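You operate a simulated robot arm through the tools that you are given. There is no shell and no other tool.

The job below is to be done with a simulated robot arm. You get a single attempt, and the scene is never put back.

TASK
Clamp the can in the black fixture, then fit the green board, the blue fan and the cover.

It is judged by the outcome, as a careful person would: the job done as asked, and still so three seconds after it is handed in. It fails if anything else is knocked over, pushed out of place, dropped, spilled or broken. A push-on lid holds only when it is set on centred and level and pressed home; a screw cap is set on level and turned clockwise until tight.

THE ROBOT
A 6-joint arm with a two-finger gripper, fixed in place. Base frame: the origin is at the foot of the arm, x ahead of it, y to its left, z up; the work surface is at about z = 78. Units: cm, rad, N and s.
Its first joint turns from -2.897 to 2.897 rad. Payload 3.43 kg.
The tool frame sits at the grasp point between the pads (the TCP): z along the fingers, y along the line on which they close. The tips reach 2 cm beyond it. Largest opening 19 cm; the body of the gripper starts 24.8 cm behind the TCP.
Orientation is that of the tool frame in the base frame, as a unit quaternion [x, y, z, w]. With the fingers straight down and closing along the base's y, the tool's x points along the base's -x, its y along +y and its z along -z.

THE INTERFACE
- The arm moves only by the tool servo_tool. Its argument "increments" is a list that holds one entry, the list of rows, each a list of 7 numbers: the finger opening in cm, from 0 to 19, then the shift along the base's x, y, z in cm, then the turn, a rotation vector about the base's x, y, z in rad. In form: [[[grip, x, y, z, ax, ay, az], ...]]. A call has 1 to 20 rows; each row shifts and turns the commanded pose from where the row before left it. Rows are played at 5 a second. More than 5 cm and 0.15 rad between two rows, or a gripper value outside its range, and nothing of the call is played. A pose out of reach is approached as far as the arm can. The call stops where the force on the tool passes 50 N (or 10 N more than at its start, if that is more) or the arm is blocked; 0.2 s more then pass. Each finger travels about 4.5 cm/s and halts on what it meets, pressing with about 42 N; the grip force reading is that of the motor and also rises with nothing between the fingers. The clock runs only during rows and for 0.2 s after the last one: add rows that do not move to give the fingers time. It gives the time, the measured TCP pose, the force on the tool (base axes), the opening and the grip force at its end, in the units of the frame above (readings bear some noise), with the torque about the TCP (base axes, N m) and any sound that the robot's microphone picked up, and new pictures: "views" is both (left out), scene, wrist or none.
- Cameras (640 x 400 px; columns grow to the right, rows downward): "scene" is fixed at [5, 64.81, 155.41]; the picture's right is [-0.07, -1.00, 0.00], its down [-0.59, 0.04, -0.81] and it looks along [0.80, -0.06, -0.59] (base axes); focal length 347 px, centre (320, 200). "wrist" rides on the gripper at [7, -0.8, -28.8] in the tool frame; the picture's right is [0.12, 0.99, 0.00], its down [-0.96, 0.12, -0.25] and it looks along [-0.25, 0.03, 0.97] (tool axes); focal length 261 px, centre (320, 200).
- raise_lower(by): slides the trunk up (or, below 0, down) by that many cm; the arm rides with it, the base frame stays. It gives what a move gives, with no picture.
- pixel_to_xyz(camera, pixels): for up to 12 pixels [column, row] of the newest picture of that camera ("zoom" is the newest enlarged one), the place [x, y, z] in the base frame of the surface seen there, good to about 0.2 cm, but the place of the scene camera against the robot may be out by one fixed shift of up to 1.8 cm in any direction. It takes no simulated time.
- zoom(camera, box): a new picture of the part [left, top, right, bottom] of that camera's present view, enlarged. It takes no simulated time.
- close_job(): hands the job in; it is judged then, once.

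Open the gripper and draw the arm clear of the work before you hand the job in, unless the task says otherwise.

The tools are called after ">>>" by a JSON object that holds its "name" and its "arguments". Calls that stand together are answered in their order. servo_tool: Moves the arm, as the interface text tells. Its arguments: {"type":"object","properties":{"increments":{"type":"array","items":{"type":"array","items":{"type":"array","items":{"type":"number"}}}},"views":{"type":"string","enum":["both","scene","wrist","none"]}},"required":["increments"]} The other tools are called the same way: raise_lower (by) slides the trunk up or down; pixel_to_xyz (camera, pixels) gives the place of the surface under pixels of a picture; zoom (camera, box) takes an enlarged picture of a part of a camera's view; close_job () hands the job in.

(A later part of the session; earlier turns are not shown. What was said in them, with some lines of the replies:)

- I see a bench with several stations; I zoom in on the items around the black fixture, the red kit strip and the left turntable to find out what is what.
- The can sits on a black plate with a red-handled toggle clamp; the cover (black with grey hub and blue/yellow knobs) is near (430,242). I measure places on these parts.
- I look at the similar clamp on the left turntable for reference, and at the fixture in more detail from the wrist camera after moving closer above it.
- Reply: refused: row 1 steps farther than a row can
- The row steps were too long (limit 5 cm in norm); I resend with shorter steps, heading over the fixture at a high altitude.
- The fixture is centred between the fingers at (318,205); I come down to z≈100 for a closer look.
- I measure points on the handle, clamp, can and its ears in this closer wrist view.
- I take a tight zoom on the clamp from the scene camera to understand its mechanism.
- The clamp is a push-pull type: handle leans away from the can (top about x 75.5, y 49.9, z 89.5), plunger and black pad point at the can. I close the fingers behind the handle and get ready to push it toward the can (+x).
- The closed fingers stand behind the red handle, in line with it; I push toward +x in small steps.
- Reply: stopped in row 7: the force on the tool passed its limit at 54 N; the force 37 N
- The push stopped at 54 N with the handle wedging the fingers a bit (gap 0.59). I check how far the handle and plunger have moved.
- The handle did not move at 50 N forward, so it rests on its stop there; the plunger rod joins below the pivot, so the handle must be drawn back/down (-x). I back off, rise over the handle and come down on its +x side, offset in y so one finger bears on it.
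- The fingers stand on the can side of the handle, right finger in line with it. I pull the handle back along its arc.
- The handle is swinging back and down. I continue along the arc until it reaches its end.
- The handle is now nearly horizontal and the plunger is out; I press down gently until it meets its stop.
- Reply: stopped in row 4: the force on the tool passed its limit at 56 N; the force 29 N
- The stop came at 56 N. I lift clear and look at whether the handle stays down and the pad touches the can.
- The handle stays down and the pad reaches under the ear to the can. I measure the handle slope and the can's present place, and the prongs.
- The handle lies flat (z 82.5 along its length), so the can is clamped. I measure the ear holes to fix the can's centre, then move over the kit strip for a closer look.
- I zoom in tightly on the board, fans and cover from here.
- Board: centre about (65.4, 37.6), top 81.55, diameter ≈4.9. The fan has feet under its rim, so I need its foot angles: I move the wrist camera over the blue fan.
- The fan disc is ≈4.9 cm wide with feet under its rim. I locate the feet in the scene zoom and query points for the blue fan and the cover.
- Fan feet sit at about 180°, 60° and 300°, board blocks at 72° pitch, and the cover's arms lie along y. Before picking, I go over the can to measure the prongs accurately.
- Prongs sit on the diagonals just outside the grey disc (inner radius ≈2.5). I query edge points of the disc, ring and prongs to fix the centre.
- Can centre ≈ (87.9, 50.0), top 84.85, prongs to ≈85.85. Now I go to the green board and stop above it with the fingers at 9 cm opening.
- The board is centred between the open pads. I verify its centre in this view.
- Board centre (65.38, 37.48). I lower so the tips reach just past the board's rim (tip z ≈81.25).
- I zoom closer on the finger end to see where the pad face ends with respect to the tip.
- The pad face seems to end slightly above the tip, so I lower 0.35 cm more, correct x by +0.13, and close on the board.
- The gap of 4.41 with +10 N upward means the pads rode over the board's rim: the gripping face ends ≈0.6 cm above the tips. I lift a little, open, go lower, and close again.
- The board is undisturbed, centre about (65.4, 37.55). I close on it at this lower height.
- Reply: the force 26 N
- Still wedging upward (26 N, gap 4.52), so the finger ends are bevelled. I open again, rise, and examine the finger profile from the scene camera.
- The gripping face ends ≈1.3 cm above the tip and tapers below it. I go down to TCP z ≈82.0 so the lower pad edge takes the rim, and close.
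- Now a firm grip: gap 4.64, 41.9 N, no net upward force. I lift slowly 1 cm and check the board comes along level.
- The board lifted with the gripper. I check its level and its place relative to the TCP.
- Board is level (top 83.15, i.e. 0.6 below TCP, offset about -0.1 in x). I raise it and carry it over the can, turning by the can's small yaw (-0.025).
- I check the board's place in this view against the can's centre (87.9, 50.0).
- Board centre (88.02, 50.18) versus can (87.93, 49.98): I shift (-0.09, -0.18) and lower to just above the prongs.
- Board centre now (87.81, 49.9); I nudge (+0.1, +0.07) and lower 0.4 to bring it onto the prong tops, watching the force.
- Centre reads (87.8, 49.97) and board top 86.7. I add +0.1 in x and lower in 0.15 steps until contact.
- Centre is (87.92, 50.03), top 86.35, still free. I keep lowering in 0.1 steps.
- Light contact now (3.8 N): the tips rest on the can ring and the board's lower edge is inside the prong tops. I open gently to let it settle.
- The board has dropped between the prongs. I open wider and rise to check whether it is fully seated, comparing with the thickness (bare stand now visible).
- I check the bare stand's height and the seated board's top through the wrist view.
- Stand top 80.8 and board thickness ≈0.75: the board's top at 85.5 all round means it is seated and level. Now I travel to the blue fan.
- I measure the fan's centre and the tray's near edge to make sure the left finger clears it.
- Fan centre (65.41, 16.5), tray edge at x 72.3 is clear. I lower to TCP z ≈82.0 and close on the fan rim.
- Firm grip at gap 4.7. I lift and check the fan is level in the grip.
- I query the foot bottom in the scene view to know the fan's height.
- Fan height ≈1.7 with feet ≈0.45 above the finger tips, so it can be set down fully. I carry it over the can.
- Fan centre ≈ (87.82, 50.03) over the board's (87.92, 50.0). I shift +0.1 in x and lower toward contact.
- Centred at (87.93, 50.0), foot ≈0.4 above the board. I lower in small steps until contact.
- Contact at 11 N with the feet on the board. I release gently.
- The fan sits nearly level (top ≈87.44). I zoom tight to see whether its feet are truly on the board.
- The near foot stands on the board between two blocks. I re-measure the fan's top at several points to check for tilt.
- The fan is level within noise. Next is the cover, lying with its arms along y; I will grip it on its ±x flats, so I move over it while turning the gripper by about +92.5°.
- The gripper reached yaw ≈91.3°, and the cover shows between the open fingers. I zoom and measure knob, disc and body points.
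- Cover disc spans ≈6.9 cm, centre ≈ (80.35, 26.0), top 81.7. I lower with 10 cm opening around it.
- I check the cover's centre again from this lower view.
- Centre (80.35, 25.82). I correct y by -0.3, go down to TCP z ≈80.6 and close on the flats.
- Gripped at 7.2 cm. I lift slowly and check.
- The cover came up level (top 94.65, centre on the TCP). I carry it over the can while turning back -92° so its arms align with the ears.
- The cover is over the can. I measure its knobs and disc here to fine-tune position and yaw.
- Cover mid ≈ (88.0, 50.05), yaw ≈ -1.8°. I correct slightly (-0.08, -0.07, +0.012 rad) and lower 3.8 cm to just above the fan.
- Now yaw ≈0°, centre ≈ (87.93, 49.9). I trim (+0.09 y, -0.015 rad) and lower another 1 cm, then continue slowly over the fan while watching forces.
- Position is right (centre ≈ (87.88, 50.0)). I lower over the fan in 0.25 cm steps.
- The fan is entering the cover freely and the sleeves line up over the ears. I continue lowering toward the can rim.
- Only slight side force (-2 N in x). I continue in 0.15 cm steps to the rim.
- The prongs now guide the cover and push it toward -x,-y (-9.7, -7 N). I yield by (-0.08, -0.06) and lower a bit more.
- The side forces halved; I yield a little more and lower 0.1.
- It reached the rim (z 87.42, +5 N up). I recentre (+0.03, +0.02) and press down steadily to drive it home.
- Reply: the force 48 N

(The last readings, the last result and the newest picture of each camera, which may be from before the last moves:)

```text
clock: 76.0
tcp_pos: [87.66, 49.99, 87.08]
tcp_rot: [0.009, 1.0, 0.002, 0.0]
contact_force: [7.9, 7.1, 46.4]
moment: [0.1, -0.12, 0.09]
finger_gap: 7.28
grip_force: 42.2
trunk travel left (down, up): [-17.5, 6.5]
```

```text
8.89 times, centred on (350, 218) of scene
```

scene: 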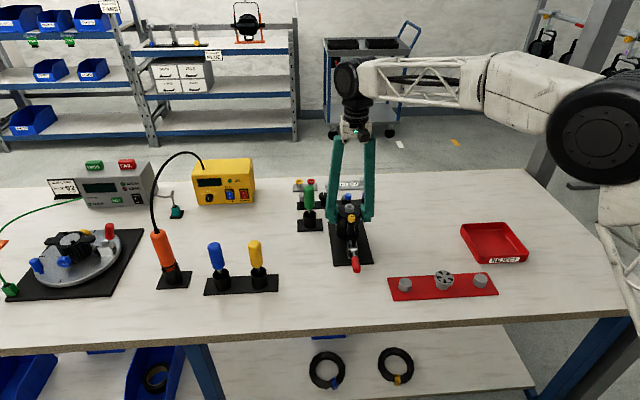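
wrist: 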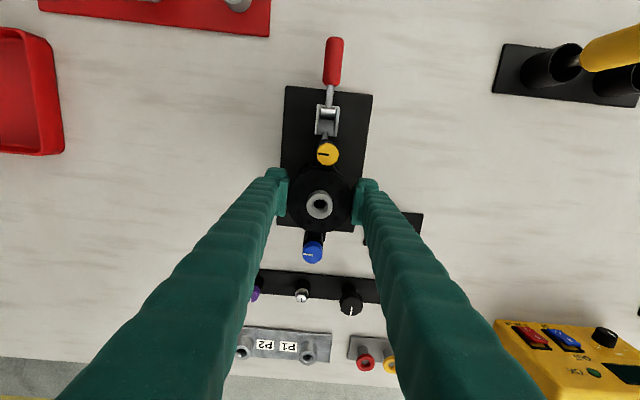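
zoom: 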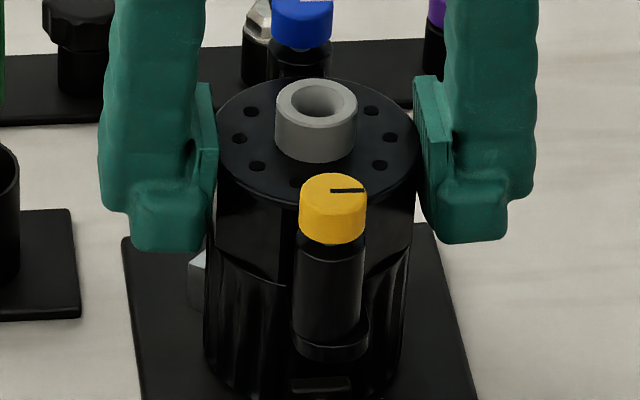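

At 46 N the fingers just slid down the bottomed cover: it is seated on the rim. I relax the push slightly and open the gripper.

>>> {"name": "servo_tool", "arguments": {"increments": [[[6.4, 0, 0, 0.1, 0, 0, 0], [7.2, 0, 0, 0, 0, 0, 0], [7.8, 0, 0, 0, 0, 0, 0], [8.6, 0, 0, 0, 0, 0, 0], [9.4, 0, 0, 0, 0, 0, 0], [10, 0, 0, 0, 0, 0, 0], [10, 0, 0, 0, 0, 0, 0]]]}}

>>> {"name": "zoom", "arguments": {"camera": "scene", "box": [330, 195, 370, 240]}}

>>> {"name": "zoom", "arguments": {"camera": "wrist", "box": [270, 120, 370, 270]}}

>>> {"name": "pixel_to_xyz", "arguments": {"camera": "wrist", "pixels": [[327.7, 154.5], [312.5, 252.5], [320, 170], [318, 229], [299, 178], [341, 178], [299, 222], [341, 222]]}}

```text
clock: 77.6
tcp_pos: [87.9, 50.07, 87.1]
tcp_rot: [0.008, 1.0, 0.001, -0.001]
contact_force: [0.4, 0.4, 0.1]
moment: [0.0, 0.0, 0.01]
finger_gap: 9.99
grip_force: 0.1
trunk travel left (down, up): [-17.5, 6.5]
```

scene: 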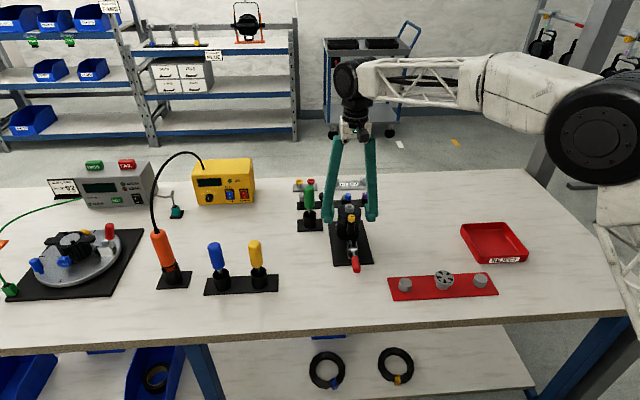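
wrist: 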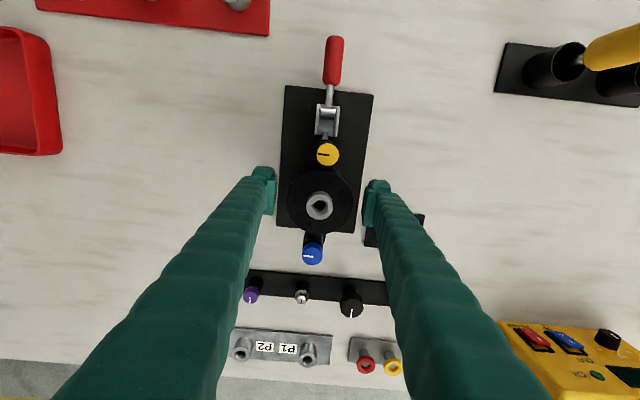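

```text
8.89 times, centred on (350, 218) of scene
```

zoom: 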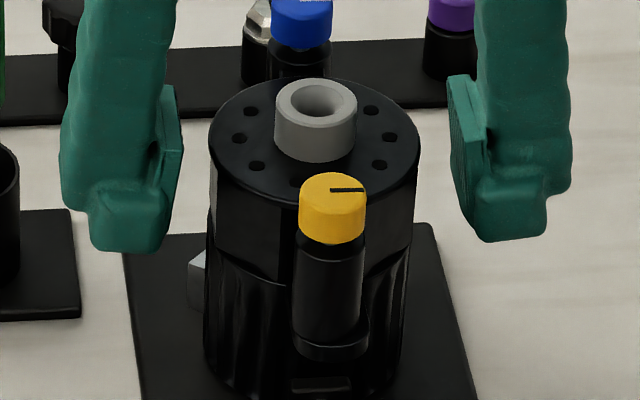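

```text
2.67 times, centred on (320, 195) of wrist
```

zoom: 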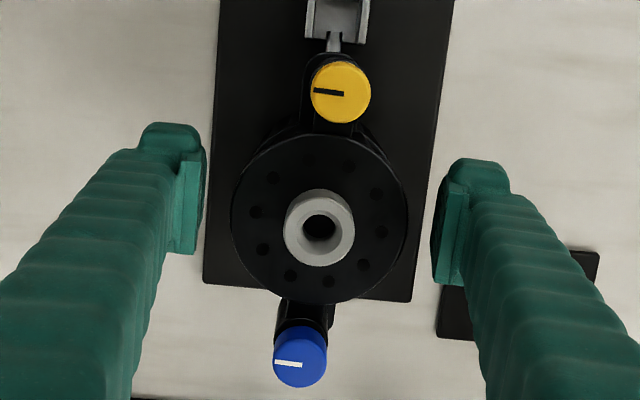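

```text
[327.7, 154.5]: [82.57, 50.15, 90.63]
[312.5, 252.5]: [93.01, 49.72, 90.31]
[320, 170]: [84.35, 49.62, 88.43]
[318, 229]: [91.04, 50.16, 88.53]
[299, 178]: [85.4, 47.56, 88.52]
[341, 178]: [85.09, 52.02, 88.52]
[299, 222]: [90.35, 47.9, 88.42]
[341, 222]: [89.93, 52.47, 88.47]
```

The cover's top reads 88.42–88.53 all round: level and at its full-depth height. To be sure it is pressed home, I rise, close the fingers and press centrally on the grey hub.

>>> {"name": "servo_tool", "arguments": {"increments": [[[10, 0, 0, 3, 0, 0, 0], [10, 0, 0, 4, 0, 0, 0], [6, 0, -0.05, 1, 0, 0, 0], [3, 0, 0, 0, 0, 0, 0], [0, 0, 0, 0, 0, 0, 0], [0, 0, 0, 0, 0, 0, 0], [0, 0, 0, 0, 0, 0, 0], [0, 0, 0, 0, 0, 0, 0], [0, 0, 0, 0, 0, 0, 0], [0, 0, 0, -1.5, 0, 0, 0], [0, 0, 0, -0.6, 0, 0, 0], [0, 0, 0, 0, 0, 0, 0]]]}}

>>> {"name": "zoom", "arguments": {"camera": "scene", "box": [325, 180, 375, 240]}}

```text
clock: 80.2
tcp_pos: [87.8, 49.83, 92.84]
tcp_rot: [0.009, 1.0, 0.001, 0.0]
contact_force: [0.3, 0.0, 0.4]
moment: [0.01, 0.04, 0.01]
finger_gap: 0.0
grip_force: 34.5
trunk travel left (down, up): [-17.5, 6.5]
```

scene: 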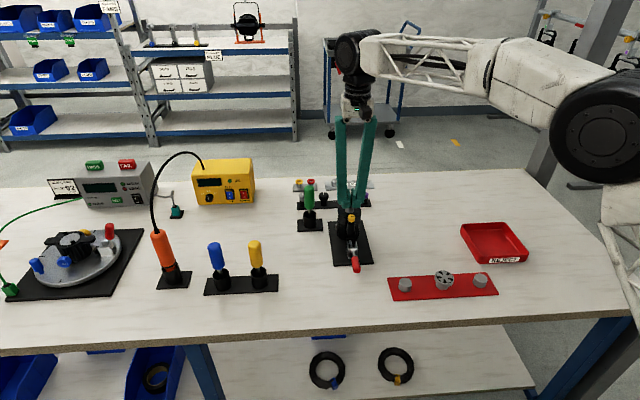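
wrist: 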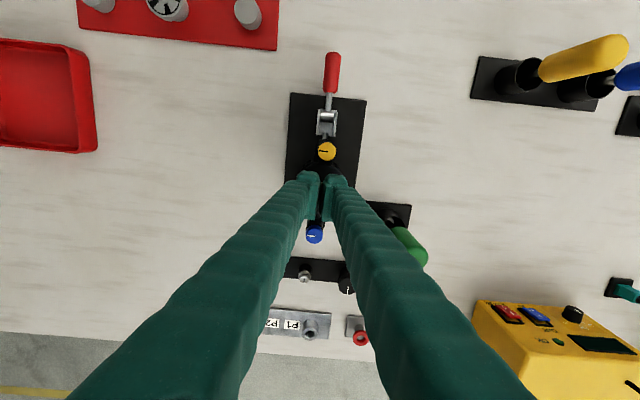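

```text
6.67 times, centred on (350, 210) of scene
```

zoom: 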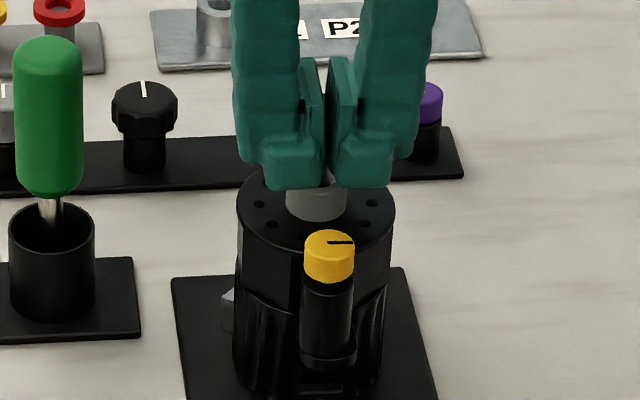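

The closed tips are just above the hub. I shift +0.15 in y and press down in small steps.

>>> {"name": "servo_tool", "arguments": {"increments": [[[0, 0, 0.15, -0.2, 0, 0, 0], [0, 0, 0, -0.2, 0, 0, 0], [0, 0, 0, -0.15, 0, 0, 0], [0, 0, 0, -0.1, 0, 0, 0], [0, 0, 0, -0.1, 0, 0, 0], [0, 0, 0, -0.1, 0, 0, 0], [0, 0, 0, 0, 0, 0, 0]]], "views": "scene"}}

```text
clock: 81.8
tcp_pos: [87.69, 50.01, 91.93]
tcp_rot: [0.009, 1.0, 0.0, -0.001]
contact_force: [-0.5, -0.3, 0.7]
moment: [0.0, 0.0, 0.01]
finger_gap: 0.0
grip_force: 34.3
trunk travel left (down, up): [-17.5, 6.5]
```

scene: 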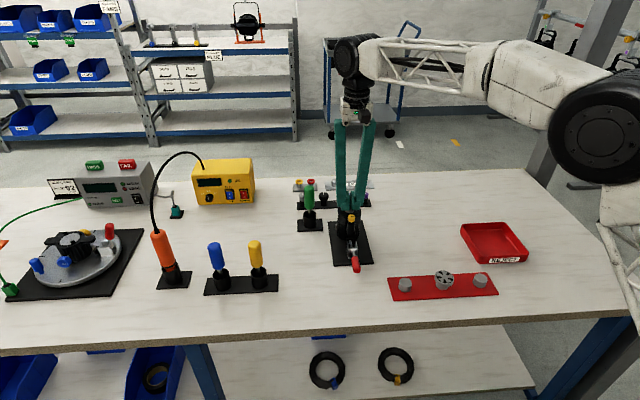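

No contact yet at tip z 89.9; I continue down in small steps.

>>> {"name": "servo_tool", "arguments": {"increments": [[[0, 0.15, 0, -0.1, 0, 0, 0], [0, 0, 0, -0.1, 0, 0, 0], [0, 0, 0, -0.1, 0, 0, 0], [0, 0, 0, -0.1, 0, 0, 0], [0, 0, 0, -0.1, 0, 0, 0], [0, 0, 0, -0.1, 0, 0, 0], [0, 0, 0, 0, 0, 0, 0]]], "views": "scene"}}

>>> {"name": "zoom", "arguments": {"camera": "scene", "box": [325, 180, 375, 240]}}

```text
clock: 83.5
tcp_pos: [88.1, 50.18, 91.95]
tcp_rot: [0.008, 1.0, 0.002, 0.001]
contact_force: [-3.7, -2.5, 19.9]
moment: [-0.18, 0.14, -0.01]
finger_gap: 0.62
grip_force: 34.7
trunk travel left (down, up): [-17.5, 6.5]
stopped in row 7: the force on the tool passed its limit at 51 N (the readings are from after the stop); the commanded pose is now the measured one
```

scene: 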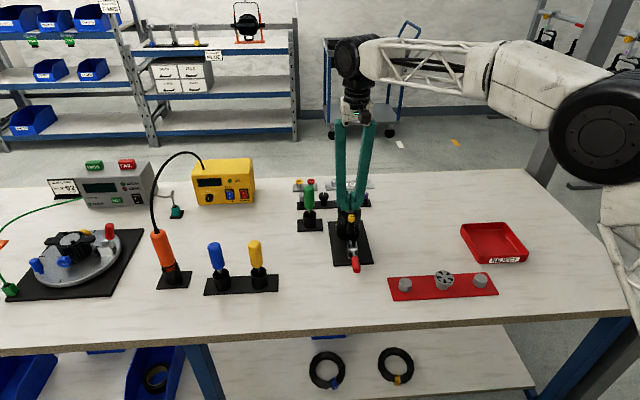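

```text
6.67 times, centred on (350, 210) of scene
```

zoom: 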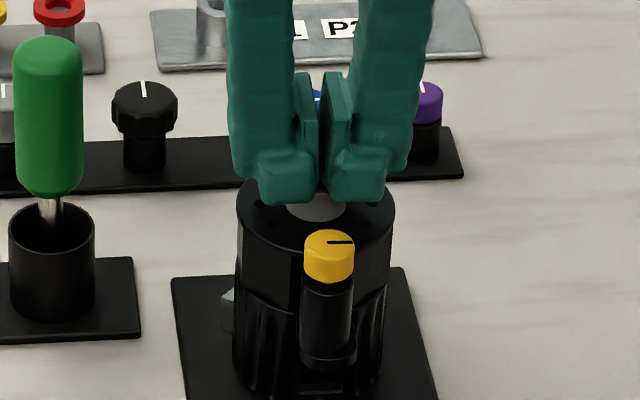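

51 N pressed on the hub without the cover moving: it is home. I raise straight up and check that nothing follows.

>>> {"name": "servo_tool", "arguments": {"increments": [[[0.6, 0, 0, 0.3, 0, 0, 0], [0.6, 0, 0, 0.7, 0, 0, 0], [0.6, 0, 0, 3, 0, 0, 0], [4, 0, 0, 4, 0, 0, 0], [8, -3, 0, 2, 0, 0, 0], [10, -3, -2, 0, 0, 0, 0], [10, 0, 0, 0, 0, 0, 0], [10, 0, 0, 0, 0, 0, 0]]]}}

>>> {"name": "zoom", "arguments": {"camera": "scene", "box": [325, 190, 375, 270]}}

>>> {"name": "zoom", "arguments": {"camera": "wrist", "box": [270, 150, 370, 290]}}

```text
clock: 85.3
tcp_pos: [81.99, 48.12, 101.8]
tcp_rot: [0.008, 1.0, 0.001, 0.001]
contact_force: [0.5, -0.2, 0.0]
moment: [0.01, -0.01, -0.04]
finger_gap: 9.98
grip_force: 0.1
trunk travel left (down, up): [-17.5, 6.5]
```

scene: 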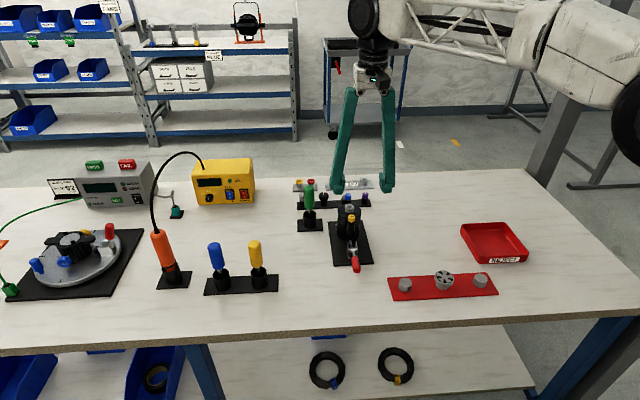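
wrist: 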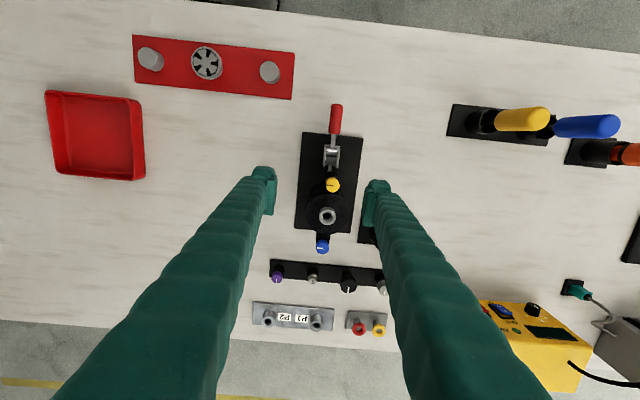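

```text
5.00 times, centred on (350, 230) of scene
```

zoom: 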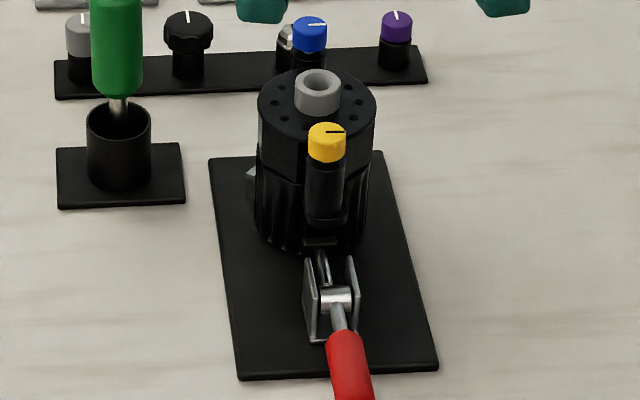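

```text
2.86 times, centred on (320, 220) of wrist
```

zoom: 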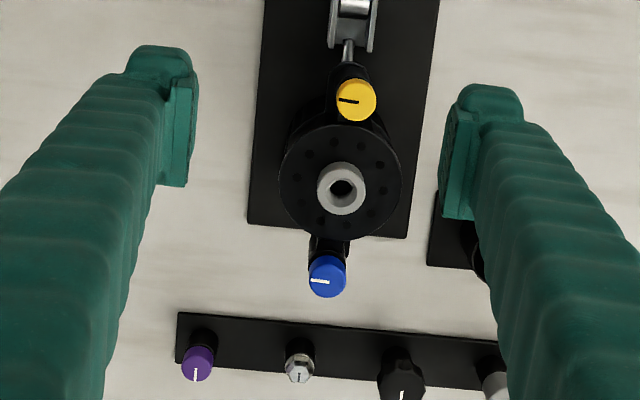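

The cover sits on the can, the clamp handle is still down. I verify level and position once more.

>>> {"name": "pixel_to_xyz", "arguments": {"camera": "wrist", "pixels": [[332.5, 185], [322.5, 247], [328, 197], [325, 232], [308, 215], [346, 216], [315, 202], [340, 229], [336, 110], [335, 128]]}}

>>> {"name": "zoom", "arguments": {"camera": "scene", "box": [335, 205, 365, 240]}}

```text
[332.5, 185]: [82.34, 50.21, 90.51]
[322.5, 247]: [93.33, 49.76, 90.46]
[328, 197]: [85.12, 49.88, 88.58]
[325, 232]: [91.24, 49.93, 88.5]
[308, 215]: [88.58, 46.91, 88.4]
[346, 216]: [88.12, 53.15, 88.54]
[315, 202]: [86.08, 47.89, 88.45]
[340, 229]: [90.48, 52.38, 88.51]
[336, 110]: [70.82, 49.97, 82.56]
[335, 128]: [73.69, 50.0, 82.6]
```

```text
11.43 times, centred on (350, 222) of scene
```

zoom: 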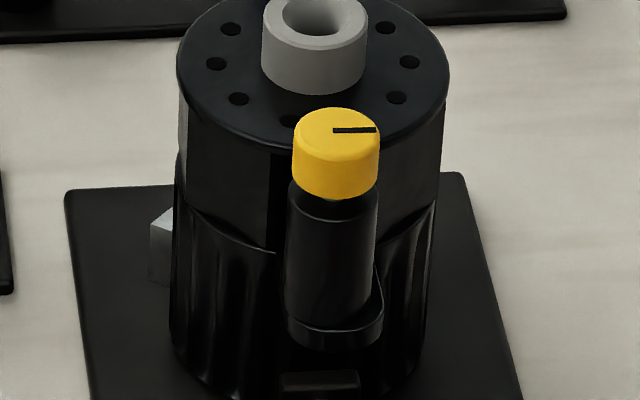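

Knob midpoint (87.84, 49.98) matches the ear holes, top level at 88.5, handle still flat. I draw the open gripper well clear of the work before handing in.

>>> {"name": "servo_tool", "arguments": {"increments": [[[10, 0, 0, 4, 0, 0, 0], [10, 0, 0, 4, 0, 0, 0], [10, -1, -4, 1, 0, 0, 0], [10, -1, -4, 1, 0, 0, 0], [10, -1, -4, 0, 0, 0, 0], [10, -1, -4, 0, 0, 0, 0], [10, -1, -4, 0, 0, 0, 0], [10, -1, -4, 0, 0, 0, 0], [10, 0, 0, 0, 0, 0, 0]]]}}

>>> {"name": "zoom", "arguments": {"camera": "scene", "box": [280, 170, 400, 275]}}

```text
clock: 87.3
tcp_pos: [76.01, 24.0, 111.9]
tcp_rot: [0.008, 1.0, 0.002, 0.001]
contact_force: [0.8, 0.0, -0.1]
moment: [0.03, -0.02, -0.02]
finger_gap: 9.99
grip_force: 0.0
trunk travel left (down, up): [-17.5, 6.5]
```

scene: 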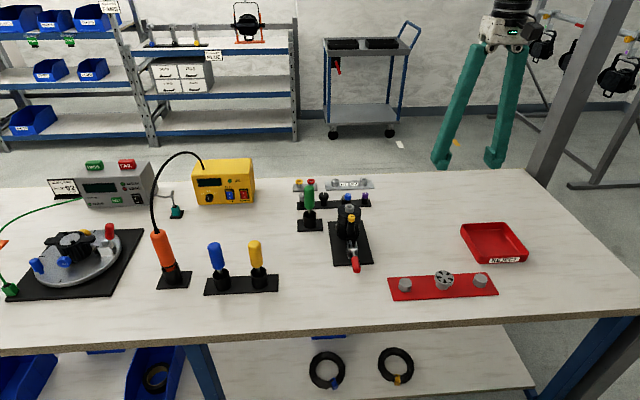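
wrist: 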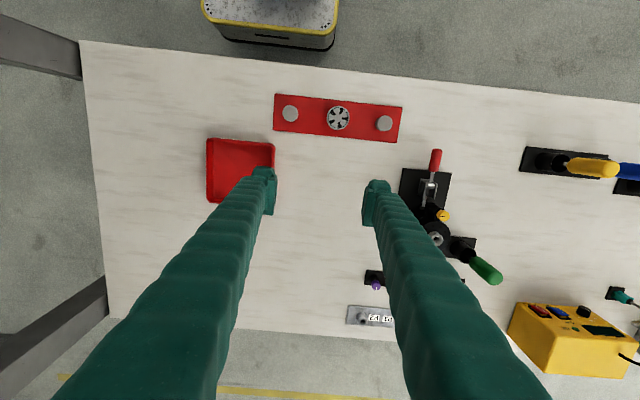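

```text
3.81 times, centred on (340, 222) of scene
```

zoom: 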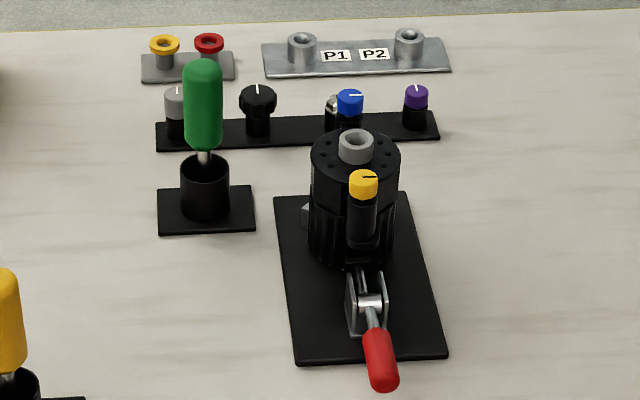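

The can is clamped with the board, fan and cover stacked on it, every other item stands where it was, and the arm is clear with the gripper open. I hand the job in.

>>> {"name": "close_job", "arguments": {}}

```text
The job is handed in.
```

The can is clamped in the black fixture, and the green board, the blue fan and the cover are fitted on it. I handed the job in with the gripper open and the arm clear.

- **Clamp:** pushing the handle towards the can at about 54 N did nothing. I pulled it back and down instead, and it has stayed flat since, with the clamp's pad pressed up to the can.
- **Board:** I released the board just inside the can's four prongs because the fingers touched the can's rim first. It dropped about 0.8 cm and sits level on the grey disc.
- **Fan:** it was set down onto the board and is level within what the camera can resolve.
- **Cover:** its knobs line up with the holes in the can's ears and its top is level. Pressing to about 46 N with the cover gripped, then about 51 N on the hub, did not push it any further down.

I did not turn the blue and yellow knobs on the cover. They look like they could be screws, but the task did not ask for them to be tightened.

I saw nothing else on the bench moved or knocked over.
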